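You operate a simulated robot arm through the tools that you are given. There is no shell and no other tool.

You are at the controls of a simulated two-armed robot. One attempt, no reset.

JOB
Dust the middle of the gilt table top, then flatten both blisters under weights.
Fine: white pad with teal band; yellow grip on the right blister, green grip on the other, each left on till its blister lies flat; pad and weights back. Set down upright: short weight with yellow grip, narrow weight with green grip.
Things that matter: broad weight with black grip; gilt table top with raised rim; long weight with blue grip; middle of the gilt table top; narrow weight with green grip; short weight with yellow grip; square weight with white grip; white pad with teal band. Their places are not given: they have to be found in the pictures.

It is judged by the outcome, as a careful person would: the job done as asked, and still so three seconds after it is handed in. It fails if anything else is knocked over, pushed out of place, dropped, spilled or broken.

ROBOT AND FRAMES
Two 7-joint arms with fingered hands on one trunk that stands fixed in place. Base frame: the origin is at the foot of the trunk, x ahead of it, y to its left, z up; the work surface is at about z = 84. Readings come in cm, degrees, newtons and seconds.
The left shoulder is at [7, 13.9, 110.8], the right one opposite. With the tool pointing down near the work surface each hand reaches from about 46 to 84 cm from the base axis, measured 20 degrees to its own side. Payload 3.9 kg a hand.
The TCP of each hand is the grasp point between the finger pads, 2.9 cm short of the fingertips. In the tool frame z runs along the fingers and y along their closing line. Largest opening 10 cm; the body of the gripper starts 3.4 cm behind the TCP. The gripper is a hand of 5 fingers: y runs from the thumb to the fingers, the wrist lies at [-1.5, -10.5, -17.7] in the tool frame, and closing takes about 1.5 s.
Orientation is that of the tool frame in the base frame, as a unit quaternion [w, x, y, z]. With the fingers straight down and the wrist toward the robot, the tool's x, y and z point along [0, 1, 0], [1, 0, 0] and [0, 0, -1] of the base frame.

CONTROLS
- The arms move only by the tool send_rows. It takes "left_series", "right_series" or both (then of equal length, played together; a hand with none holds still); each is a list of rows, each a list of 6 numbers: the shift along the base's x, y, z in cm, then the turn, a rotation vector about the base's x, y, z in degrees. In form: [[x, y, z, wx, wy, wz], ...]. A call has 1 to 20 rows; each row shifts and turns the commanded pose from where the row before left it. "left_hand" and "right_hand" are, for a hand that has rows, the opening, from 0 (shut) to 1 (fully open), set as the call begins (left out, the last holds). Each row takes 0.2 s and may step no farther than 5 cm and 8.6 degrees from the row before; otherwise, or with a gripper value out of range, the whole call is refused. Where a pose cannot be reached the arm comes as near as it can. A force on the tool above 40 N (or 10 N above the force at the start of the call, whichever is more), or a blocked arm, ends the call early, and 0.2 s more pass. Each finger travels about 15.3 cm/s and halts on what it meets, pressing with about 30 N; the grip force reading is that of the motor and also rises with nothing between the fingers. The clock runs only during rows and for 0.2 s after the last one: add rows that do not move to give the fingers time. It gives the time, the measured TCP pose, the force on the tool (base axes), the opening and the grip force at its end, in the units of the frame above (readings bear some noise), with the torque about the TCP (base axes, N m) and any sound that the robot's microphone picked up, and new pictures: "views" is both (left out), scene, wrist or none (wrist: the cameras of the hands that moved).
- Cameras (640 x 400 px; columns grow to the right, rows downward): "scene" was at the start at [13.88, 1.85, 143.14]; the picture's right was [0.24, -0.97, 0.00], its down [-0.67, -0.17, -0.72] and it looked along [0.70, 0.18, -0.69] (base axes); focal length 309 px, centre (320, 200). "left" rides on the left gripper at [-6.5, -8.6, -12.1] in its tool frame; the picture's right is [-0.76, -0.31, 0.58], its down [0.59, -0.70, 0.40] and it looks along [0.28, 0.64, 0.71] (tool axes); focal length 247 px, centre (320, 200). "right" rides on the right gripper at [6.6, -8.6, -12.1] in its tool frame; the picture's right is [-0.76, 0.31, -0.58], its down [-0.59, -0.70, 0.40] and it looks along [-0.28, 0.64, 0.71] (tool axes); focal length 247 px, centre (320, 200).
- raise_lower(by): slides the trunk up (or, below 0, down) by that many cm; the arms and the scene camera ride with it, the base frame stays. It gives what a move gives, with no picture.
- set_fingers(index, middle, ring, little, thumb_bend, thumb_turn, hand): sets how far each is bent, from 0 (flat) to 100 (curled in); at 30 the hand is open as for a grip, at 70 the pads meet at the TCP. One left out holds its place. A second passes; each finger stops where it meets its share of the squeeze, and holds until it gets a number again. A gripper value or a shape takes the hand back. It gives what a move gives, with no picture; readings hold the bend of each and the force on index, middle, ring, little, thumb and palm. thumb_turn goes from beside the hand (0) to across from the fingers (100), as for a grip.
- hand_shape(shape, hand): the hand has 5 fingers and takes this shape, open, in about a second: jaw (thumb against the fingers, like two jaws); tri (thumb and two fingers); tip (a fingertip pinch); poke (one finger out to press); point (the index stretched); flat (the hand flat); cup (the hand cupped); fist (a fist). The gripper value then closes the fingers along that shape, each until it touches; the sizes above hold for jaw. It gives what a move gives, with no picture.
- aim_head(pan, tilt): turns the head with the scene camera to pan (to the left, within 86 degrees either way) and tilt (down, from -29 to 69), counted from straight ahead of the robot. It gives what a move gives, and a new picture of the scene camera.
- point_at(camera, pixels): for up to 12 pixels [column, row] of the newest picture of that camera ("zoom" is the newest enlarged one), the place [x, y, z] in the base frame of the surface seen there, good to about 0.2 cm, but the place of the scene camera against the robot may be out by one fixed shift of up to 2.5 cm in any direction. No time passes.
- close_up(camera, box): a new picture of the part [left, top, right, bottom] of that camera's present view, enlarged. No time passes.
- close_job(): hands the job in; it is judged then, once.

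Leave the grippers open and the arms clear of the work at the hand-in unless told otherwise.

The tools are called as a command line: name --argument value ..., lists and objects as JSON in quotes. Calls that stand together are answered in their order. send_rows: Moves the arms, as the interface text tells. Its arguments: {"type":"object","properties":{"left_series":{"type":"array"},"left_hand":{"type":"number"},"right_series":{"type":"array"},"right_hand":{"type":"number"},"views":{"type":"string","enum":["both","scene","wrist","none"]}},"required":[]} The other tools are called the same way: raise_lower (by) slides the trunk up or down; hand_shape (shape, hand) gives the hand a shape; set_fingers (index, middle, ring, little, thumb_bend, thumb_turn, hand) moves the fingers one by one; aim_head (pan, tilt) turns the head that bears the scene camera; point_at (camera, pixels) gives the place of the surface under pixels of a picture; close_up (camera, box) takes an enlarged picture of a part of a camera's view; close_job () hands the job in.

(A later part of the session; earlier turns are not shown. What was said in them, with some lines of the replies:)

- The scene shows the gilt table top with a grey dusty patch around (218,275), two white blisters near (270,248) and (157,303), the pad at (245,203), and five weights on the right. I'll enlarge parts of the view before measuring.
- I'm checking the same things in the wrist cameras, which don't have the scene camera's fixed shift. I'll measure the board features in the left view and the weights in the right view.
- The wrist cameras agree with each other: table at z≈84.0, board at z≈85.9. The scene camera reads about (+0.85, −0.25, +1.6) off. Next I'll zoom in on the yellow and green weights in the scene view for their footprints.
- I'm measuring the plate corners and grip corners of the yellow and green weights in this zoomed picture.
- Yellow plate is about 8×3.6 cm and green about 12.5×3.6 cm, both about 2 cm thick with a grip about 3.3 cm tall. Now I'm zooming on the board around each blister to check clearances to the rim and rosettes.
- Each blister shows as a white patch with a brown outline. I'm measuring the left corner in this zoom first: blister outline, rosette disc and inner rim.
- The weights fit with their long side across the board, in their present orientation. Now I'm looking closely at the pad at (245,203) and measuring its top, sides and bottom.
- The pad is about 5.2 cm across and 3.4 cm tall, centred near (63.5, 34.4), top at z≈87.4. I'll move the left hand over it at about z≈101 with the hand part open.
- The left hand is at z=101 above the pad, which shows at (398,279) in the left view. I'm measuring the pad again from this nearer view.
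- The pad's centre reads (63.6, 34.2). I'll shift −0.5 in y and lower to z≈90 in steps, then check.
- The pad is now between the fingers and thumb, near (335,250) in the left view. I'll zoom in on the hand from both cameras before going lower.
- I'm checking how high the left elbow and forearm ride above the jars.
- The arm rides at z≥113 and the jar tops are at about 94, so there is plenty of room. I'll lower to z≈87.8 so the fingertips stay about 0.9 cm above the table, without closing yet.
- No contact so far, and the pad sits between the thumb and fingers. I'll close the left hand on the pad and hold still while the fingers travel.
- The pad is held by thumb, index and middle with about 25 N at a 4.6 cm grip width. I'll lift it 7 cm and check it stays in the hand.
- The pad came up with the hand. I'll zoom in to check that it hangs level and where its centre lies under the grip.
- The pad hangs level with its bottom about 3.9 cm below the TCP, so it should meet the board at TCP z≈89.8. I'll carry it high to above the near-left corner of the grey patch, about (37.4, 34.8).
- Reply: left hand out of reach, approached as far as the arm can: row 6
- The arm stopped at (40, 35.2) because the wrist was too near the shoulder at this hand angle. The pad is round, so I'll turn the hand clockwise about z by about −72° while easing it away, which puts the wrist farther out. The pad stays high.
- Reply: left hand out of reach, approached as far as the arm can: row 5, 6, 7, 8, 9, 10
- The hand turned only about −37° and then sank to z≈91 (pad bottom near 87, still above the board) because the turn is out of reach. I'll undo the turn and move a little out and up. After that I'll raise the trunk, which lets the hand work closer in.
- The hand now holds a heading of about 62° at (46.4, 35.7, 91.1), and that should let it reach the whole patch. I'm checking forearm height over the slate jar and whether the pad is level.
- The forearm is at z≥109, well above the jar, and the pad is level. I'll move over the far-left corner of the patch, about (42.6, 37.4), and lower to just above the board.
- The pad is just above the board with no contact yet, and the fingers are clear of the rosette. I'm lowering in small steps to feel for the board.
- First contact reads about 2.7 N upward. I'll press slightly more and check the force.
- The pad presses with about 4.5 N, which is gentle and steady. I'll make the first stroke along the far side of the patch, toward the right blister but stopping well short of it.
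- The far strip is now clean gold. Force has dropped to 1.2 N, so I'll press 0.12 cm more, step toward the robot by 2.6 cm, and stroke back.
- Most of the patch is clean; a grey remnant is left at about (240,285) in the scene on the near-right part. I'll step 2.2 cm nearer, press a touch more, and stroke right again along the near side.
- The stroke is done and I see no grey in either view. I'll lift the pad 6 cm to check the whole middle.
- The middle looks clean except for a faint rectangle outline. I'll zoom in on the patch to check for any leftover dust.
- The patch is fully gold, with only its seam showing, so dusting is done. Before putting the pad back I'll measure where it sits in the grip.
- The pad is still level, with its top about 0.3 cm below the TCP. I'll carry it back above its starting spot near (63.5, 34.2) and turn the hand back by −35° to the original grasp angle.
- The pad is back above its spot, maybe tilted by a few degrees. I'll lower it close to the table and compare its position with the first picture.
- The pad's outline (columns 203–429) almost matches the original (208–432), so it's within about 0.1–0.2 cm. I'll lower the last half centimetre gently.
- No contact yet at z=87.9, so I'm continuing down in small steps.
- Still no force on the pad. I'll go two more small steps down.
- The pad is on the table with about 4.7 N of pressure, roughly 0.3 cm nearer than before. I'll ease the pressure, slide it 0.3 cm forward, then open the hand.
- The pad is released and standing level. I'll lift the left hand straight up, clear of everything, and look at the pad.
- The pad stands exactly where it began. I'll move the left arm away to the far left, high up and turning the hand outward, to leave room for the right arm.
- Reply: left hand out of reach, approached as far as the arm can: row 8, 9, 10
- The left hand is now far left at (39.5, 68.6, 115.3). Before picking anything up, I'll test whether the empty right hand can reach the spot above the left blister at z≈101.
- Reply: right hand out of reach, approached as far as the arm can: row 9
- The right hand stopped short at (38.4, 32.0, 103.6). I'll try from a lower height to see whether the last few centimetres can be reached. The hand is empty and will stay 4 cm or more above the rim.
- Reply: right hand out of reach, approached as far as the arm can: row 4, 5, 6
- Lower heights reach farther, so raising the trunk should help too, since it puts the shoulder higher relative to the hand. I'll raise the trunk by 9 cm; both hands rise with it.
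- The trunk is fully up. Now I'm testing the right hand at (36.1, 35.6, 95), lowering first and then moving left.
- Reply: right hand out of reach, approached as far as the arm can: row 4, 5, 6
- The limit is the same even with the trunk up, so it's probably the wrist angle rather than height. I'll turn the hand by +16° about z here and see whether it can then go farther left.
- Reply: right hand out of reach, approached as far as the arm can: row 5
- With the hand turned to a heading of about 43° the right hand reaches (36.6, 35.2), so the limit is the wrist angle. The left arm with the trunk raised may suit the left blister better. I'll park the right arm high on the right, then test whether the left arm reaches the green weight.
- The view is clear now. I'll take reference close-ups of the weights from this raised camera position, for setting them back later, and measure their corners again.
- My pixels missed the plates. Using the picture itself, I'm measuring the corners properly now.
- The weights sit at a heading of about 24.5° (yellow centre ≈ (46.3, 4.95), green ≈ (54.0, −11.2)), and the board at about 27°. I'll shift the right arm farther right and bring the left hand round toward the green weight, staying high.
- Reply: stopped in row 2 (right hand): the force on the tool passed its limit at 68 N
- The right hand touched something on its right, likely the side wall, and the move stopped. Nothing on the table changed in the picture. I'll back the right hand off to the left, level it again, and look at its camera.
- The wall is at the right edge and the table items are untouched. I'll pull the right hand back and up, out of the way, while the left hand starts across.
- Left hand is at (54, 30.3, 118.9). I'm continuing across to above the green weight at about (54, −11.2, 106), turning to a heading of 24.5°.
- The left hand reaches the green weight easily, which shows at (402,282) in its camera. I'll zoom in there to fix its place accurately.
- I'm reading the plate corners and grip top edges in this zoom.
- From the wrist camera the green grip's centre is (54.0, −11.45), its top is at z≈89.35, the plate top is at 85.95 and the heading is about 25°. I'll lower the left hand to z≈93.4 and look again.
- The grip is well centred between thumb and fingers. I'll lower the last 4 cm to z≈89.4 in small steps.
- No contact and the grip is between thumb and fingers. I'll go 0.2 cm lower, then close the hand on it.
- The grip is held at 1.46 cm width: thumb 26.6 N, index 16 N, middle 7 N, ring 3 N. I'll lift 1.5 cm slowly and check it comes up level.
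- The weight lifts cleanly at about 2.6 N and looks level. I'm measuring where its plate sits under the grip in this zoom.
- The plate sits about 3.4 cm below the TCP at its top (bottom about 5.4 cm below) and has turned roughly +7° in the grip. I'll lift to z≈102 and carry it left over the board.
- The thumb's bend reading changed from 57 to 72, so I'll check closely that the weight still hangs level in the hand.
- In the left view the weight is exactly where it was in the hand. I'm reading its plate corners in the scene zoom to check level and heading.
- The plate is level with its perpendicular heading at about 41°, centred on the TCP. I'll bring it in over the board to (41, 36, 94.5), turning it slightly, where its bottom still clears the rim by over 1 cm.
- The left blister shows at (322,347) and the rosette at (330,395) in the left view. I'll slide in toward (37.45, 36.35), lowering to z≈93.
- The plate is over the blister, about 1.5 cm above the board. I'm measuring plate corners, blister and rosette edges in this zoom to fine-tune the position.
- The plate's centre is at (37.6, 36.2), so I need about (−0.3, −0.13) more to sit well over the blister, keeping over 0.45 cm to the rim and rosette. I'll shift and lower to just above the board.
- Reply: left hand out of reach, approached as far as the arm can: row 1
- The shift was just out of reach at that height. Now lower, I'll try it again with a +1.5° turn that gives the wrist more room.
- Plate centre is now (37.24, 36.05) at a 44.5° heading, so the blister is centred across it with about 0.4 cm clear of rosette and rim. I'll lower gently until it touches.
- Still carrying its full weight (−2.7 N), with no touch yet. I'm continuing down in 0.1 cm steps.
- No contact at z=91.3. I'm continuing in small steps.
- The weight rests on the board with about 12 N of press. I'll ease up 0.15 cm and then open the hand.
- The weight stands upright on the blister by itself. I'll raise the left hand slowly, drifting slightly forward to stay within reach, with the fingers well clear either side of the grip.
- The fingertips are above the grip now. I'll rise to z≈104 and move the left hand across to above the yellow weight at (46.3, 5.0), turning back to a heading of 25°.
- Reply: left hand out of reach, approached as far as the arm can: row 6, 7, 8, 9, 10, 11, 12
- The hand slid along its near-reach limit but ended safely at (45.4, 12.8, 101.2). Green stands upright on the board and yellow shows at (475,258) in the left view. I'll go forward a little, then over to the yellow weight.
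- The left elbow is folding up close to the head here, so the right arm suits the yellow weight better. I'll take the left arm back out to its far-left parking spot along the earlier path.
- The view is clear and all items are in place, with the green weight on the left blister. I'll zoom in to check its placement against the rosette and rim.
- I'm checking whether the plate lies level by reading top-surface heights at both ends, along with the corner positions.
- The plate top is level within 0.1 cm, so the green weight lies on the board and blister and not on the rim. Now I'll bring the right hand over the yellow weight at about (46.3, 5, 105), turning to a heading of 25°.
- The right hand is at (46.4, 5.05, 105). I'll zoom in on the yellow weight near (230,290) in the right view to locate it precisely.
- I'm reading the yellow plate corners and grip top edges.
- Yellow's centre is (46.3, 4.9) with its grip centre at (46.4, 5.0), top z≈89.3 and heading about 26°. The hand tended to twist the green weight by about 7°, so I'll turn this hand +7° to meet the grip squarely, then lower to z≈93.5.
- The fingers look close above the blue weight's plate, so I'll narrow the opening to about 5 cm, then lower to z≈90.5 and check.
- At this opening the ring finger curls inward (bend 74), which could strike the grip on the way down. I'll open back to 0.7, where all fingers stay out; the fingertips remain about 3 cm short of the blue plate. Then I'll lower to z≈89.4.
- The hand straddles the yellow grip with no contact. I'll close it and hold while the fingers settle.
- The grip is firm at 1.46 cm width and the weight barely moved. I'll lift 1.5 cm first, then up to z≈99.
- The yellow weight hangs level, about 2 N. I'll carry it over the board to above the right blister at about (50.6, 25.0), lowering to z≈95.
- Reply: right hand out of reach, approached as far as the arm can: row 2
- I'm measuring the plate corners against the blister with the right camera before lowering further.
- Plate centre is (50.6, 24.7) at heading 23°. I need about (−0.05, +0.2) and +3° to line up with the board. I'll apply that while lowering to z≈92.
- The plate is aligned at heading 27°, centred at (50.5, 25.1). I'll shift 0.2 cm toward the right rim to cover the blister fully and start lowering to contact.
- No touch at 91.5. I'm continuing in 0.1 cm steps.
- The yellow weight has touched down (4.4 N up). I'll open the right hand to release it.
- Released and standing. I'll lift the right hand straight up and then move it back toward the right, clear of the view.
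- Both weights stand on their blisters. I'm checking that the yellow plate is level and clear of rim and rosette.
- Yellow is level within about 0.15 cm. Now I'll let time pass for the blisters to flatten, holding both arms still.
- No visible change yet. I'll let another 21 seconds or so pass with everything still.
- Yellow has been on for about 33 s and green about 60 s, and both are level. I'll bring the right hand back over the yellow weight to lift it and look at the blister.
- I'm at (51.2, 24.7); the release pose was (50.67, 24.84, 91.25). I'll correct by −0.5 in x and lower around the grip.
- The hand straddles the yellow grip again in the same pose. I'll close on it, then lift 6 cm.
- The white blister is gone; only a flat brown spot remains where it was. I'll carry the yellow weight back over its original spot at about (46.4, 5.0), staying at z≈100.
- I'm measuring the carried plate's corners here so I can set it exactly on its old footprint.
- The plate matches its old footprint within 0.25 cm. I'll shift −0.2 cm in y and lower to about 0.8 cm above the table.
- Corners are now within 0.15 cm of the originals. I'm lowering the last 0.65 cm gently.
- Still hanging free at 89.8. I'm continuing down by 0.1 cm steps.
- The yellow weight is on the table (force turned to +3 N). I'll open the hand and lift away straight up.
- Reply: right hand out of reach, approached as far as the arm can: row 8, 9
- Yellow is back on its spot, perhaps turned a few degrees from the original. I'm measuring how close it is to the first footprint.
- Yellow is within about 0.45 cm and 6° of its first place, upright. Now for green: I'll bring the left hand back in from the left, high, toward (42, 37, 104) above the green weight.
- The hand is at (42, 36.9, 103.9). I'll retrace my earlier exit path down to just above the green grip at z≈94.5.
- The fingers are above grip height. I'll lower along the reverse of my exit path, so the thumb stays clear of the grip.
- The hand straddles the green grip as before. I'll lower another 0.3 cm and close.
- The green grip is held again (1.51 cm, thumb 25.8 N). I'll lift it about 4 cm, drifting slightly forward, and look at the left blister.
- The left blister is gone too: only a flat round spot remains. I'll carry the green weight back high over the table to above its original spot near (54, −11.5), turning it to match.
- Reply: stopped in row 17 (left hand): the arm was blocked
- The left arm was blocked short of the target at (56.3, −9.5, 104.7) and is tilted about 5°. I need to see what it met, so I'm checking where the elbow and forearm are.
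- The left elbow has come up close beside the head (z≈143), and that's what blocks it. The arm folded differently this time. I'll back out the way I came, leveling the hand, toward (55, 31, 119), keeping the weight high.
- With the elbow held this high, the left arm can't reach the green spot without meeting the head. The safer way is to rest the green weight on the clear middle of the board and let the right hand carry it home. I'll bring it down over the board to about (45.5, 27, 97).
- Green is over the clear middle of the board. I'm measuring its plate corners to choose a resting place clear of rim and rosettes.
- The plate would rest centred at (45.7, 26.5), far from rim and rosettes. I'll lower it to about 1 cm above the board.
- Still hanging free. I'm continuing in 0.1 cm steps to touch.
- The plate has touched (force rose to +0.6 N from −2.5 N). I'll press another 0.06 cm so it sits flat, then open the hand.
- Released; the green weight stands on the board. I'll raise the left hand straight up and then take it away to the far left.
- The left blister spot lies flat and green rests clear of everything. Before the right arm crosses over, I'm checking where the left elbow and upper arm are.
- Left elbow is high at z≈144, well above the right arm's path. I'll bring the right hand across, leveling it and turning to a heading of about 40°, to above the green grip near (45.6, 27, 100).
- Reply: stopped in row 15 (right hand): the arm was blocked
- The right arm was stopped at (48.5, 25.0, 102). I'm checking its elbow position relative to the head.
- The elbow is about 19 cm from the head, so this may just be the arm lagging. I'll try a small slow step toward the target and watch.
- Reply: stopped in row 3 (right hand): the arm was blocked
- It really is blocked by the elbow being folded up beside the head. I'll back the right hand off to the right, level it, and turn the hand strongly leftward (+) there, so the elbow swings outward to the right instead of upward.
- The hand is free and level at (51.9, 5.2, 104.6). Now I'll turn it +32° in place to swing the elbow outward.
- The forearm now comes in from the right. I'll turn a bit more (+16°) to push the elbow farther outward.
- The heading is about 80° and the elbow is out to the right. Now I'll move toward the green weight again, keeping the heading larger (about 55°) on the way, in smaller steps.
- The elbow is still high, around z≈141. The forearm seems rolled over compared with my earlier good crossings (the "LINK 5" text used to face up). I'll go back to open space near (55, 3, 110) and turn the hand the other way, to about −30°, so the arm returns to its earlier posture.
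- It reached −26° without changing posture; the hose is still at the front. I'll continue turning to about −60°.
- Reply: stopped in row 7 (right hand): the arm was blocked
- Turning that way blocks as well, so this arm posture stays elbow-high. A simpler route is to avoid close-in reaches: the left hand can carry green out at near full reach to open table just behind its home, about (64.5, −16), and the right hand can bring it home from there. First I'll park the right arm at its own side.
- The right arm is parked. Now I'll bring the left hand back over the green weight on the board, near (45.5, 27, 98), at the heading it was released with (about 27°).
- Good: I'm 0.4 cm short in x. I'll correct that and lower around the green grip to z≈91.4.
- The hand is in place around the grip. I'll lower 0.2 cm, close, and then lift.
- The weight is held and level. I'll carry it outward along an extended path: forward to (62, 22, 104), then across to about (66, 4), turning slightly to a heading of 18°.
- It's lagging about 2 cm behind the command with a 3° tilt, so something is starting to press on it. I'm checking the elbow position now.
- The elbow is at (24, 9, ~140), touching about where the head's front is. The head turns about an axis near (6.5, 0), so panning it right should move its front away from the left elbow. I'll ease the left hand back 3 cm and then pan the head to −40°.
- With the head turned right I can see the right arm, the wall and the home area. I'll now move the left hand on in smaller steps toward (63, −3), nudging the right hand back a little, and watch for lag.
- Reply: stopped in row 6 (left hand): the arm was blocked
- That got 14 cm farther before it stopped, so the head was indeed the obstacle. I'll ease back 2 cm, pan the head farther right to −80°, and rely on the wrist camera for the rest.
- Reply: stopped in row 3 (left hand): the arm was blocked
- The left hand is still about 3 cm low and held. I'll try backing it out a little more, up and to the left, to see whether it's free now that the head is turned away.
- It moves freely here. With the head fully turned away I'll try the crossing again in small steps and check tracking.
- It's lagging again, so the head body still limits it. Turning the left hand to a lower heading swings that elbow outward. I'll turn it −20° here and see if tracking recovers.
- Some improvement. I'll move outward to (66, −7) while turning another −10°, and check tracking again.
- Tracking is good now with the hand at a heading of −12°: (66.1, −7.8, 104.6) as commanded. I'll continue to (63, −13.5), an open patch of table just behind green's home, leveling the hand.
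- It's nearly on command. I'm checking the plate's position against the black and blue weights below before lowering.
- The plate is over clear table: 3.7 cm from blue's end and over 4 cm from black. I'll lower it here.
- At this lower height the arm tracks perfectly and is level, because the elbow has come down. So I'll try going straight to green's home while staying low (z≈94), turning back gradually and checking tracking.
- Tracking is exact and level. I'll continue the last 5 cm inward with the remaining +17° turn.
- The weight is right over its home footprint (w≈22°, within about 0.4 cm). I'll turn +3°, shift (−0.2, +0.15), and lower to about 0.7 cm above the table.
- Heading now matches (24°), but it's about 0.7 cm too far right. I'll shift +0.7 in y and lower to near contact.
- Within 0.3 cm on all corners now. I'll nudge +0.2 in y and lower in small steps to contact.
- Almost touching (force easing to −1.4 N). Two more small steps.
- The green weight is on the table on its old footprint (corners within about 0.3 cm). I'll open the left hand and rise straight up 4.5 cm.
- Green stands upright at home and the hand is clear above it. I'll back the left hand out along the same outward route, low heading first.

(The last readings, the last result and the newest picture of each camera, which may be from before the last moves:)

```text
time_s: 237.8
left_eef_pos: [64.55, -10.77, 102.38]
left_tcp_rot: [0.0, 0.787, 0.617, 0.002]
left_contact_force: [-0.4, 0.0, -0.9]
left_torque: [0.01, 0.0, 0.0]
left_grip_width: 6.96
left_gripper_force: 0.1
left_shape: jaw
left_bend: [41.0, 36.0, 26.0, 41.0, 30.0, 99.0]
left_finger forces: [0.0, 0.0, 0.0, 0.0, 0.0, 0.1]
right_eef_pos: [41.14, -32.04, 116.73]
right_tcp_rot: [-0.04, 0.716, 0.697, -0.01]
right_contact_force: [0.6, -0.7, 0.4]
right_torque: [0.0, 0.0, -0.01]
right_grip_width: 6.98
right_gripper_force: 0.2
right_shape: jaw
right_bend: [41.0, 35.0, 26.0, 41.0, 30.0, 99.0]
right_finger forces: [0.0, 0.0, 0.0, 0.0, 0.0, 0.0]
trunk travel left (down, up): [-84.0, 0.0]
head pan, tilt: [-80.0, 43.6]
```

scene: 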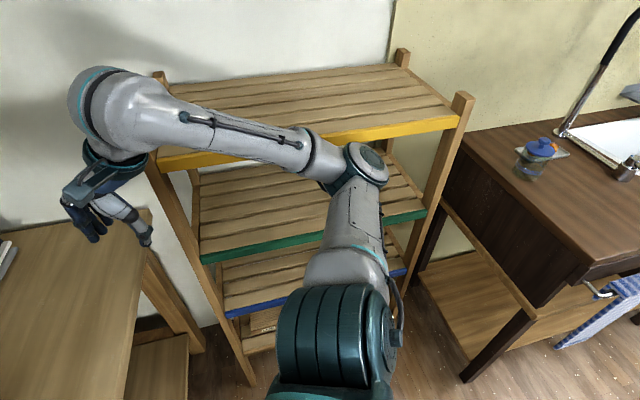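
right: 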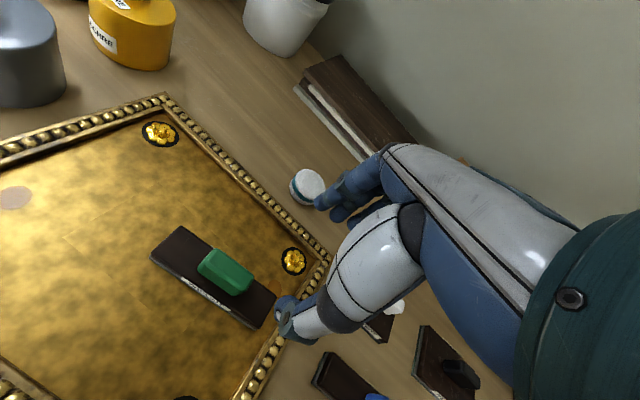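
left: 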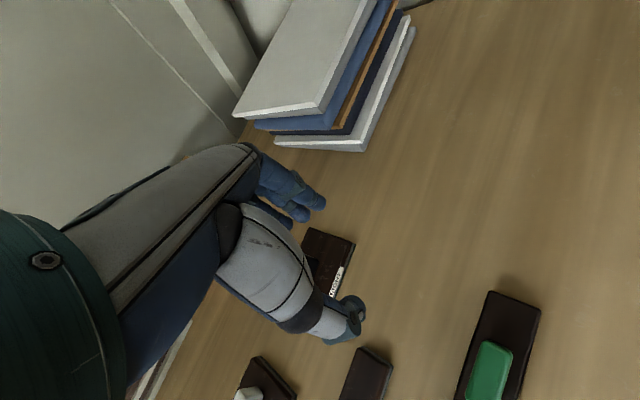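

Green stands upright at home in view. The arm is free, so I'll bring the left hand back across at extended reach toward the left side.

send_rows --left_series '[[0.2, 3.2, 0.4, 0, 0, 0], [0.2, 3.2, 0.4, 0, 0, 0], [0.2, 3.2, 0.4, 0, 0, 0], [0, 3.2, 0.4, 0, 0, 2], [0, 3.2, 0.4, 0, 0, 3], [0, 3.2, 0.4, 0, 0, 4], [0, 3.2, 0.4, 0, 0, 5], [-0.3, 3.2, 0.5, 0, 0, 6], [-0.5, 3.5, 0.7, 0, 0, 6], [-1, 3.5, 0.8, 0, 0, 6], [-1.5, 3.8, 1, 0, 0, 6], [-2, 3.8, 1, 0, 0, 6], [-2.3, 3.8, 1, 0, 0, 6], [-2.3, 3.8, 1, 0, 0, 6], [-2.5, 3.8, 1, 0, 0, 6], [-2.5, 3.8, 1, 0, 0, 6], [-2.5, 3.8, 1, 0, 0, 6], [-2.5, 3.5, 1, 0, 0, 6], [0, 0, 0, 0, 0, 0]]' --views "none"

aim_head --pan 14.1 --tilt 43.6

```text
time_s: 241.8
left_eef_pos: [45.37, 51.53, 114.95]
left_tcp_rot: [0.0, 0.207, 0.978, 0.002]
left_contact_force: [0.9, 0.7, -0.7]
left_torque: [0.02, -0.03, -0.05]
left_grip_width: 6.98
left_gripper_force: 0.2
left_shape: jaw
left_bend: [41.0, 36.0, 26.0, 41.0, 30.0, 99.0]
left_finger forces: [0.1, 0.0, 0.0, 0.0, 0.0, 0.1]
right_eef_pos: [41.01, -31.97, 116.77]
right_tcp_rot: [-0.041, 0.716, 0.697, -0.009]
right_contact_force: [-0.1, -0.1, 0.5]
right_torque: [0.04, 0.0, 0.02]
right_grip_width: 6.96
right_gripper_force: 0.0
right_shape: jaw
right_bend: [41.0, 35.0, 26.0, 41.0, 30.0, 99.0]
right_finger forces: [0.0, 0.0, 0.1, 0.1, 0.0, 0.1]
trunk travel left (down, up): [-84.0, 0.0]
head pan, tilt: [-80.0, 43.6]
```

```text
time_s: 243.5
left_eef_pos: [45.27, 51.73, 114.9]
left_tcp_rot: [0.0, 0.207, 0.978, 0.003]
left_contact_force: [0.3, 1.2, -0.1]
left_torque: [0.0, 0.0, 0.02]
left_grip_width: 7.0
left_gripper_force: 0.1
left_shape: jaw
left_bend: [41.0, 36.0, 26.0, 41.0, 30.0, 99.0]
left_finger forces: [0.1, 0.1, 0.0, 0.0, 0.0, 0.0]
right_eef_pos: [40.92, -32.05, 116.89]
right_tcp_rot: [-0.041, 0.716, 0.697, -0.009]
right_contact_force: [0.2, -0.2, 0.2]
right_torque: [0.01, -0.03, -0.01]
right_grip_width: 7.01
right_gripper_force: 0.0
right_shape: jaw
right_bend: [41.0, 35.0, 26.0, 41.0, 30.0, 99.0]
right_finger forces: [0.0, 0.0, 0.0, 0.0, 0.0, 0.0]
trunk travel left (down, up): [-84.0, 0.0]
head pan, tilt: [14.1, 43.6]
```

scene: 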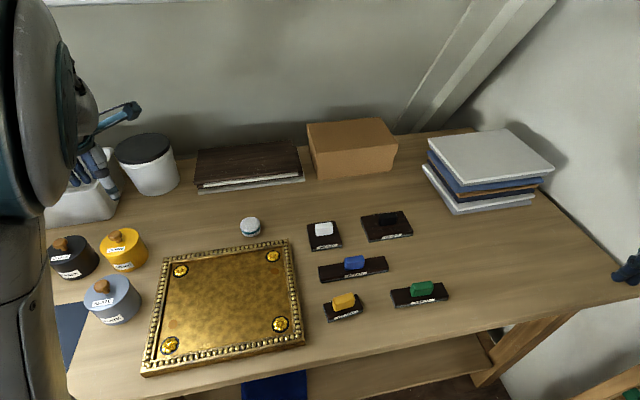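

Everything is back in place. I'll compare the weights with the reference picture, and check the board and pad closely.

close_up --camera "scene" --box '[315, 275, 459, 329]'

point_at --camera "zoom" --pixels '[[361, 221], [593, 177], [565, 118], [341, 158], [480, 135], [62, 278], [213, 235], [188, 172], [43, 212]]'

close_up --camera "scene" --box '[130, 200, 320, 380]'

```text
4.44 times, centred on (387, 302) of scene
```

zoom: 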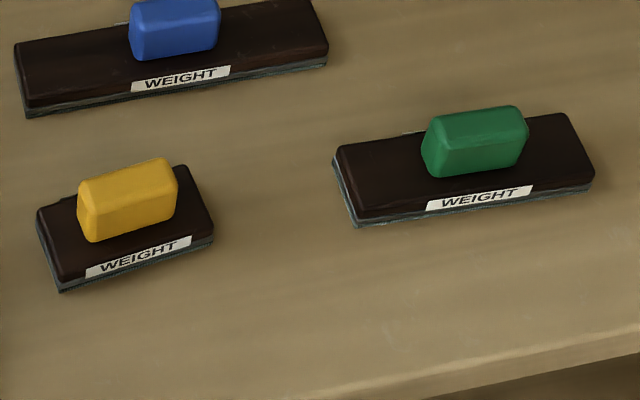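

```text
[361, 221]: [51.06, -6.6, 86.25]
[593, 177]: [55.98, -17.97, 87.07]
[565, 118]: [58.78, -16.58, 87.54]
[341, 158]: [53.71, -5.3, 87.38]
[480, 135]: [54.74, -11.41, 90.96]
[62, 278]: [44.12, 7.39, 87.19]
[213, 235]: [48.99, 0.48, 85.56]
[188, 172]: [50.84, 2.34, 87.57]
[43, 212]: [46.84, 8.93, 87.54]
```

```text
2.22 times, centred on (225, 290) of scene
```

zoom: 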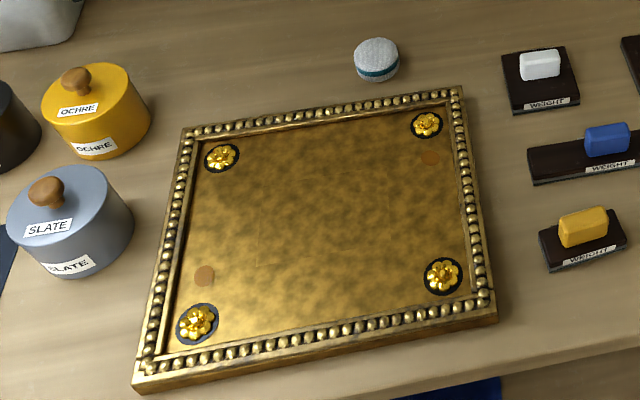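

Green is on its original footprint, yellow within 0.5 cm, pad and board unmoved. Both blister spots are flat and the middle is clean. I'll open both hands fully and move the left arm a bit farther out to the left.

send_rows --left_series '[[-0.5, 3, 0.3, 0, 0, 3], [-0.5, 3, 0.3, 0, 0, 3], [-0.5, 3, 0.3, 0, 0, 3], [0, 0, 0, 0, 0, 0], [0, 0, 0, 0, 0, 0], [0, 0, 0, 0, 0, 0]]' --right_series '[[0, 0, 0, 0, 0, 0], [0, 0, 0, 0, 0, 0], [0, 0, 0, 0, 0, 0], [0, 0, 0, 0, 0, 0], [0, 0, 0, 0, 0, 0], [0, 0, 0, 0, 0, 0]]' --left_hand 1 --right_hand 1 --views "scene"

```text
time_s: 244.9
left_eef_pos: [43.93, 60.54, 115.83]
left_tcp_rot: [0.0, 0.13, 0.992, 0.002]
left_contact_force: [-0.1, 0.6, 0.9]
left_torque: [0.01, 0.01, 0.01]
left_grip_width: 9.99
left_gripper_force: 0.0
left_shape: jaw
left_bend: [30.0, 30.0, 30.0, 30.0, 30.0, 98.0]
left_finger forces: [0.1, 0.0, 0.1, 0.0, 0.0, 0.1]
right_eef_pos: [40.99, -32.02, 116.74]
right_tcp_rot: [-0.041, 0.716, 0.697, -0.009]
right_contact_force: [0.3, 0.4, -0.8]
right_torque: [-0.01, -0.03, 0.01]
right_grip_width: 9.99
right_gripper_force: 0.1
right_shape: jaw
right_bend: [30.0, 30.0, 30.0, 30.0, 30.0, 98.0]
right_finger forces: [0.0, 0.1, 0.0, 0.0, 0.2, 0.1]
trunk travel left (down, up): [-84.0, 0.0]
head pan, tilt: [14.1, 43.6]
```

scene: 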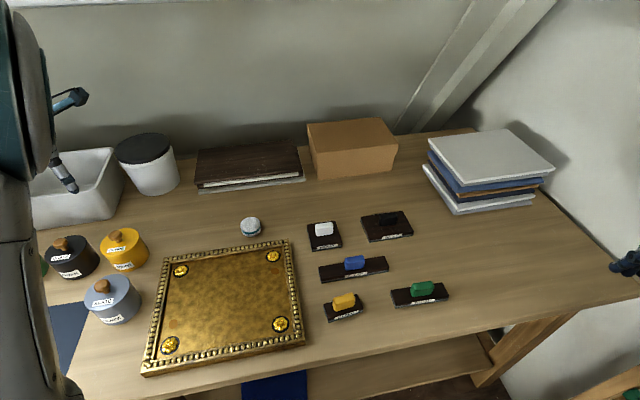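

The picture shows a clean board and flat blister spots. Pad and weights are upright in their places, and both hands are open and clear. One last look at the two spots before handing in.

close_up --camera "scene" --box '[240, 240, 304, 290]'

close_up --camera "scene" --box '[150, 300, 214, 350]'

```text
8.00 times, centred on (272, 265) of scene
```

zoom: 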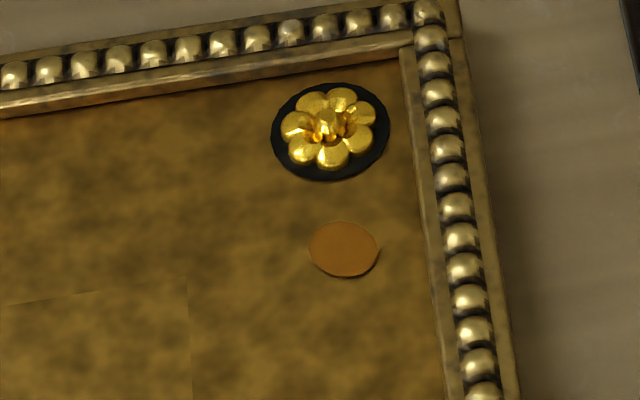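

```text
8.00 times, centred on (182, 325) of scene
```

zoom: 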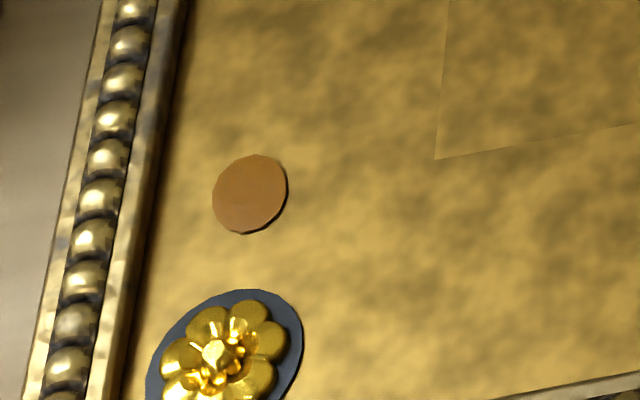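

Both blisters are now smooth flat discs, the middle is dusted, and the pad and weights are back upright. I'm handing the job in.

close_job

```text
The job is handed in.
```

I've handed the job in. The middle of the gilt table top is dusted, both blisters are flat, and the pad and both weights are back upright.

- **Dusting:** I wiped the grey patch with the white pad in three light strokes. No dust shows in the close-ups, only the faint seam of the patch. The pad stands where it started.
- **Right blister:** The short weight with the yellow grip stayed on for about 40 seconds. Only a flat brown spot remains.
- **Left blister:** The narrow weight with the green grip stayed on for about 90 seconds, with the same result.
- **Weights:** Green sits on its original footprint. Yellow is about 0.5 cm and 6° off its original position.

Two things happened along the way:
- **Wall contact:** The right hand bumped the side wall once, at a peak of 68 N. Nothing on the table changed in the pictures afterwards.
- **Extra set-down:** The left arm was blocked, I think by its elbow against the head. I rested the green weight on the clear middle of the board and brought it home by a wider route.

Both hands are open and parked high, clear of the work.
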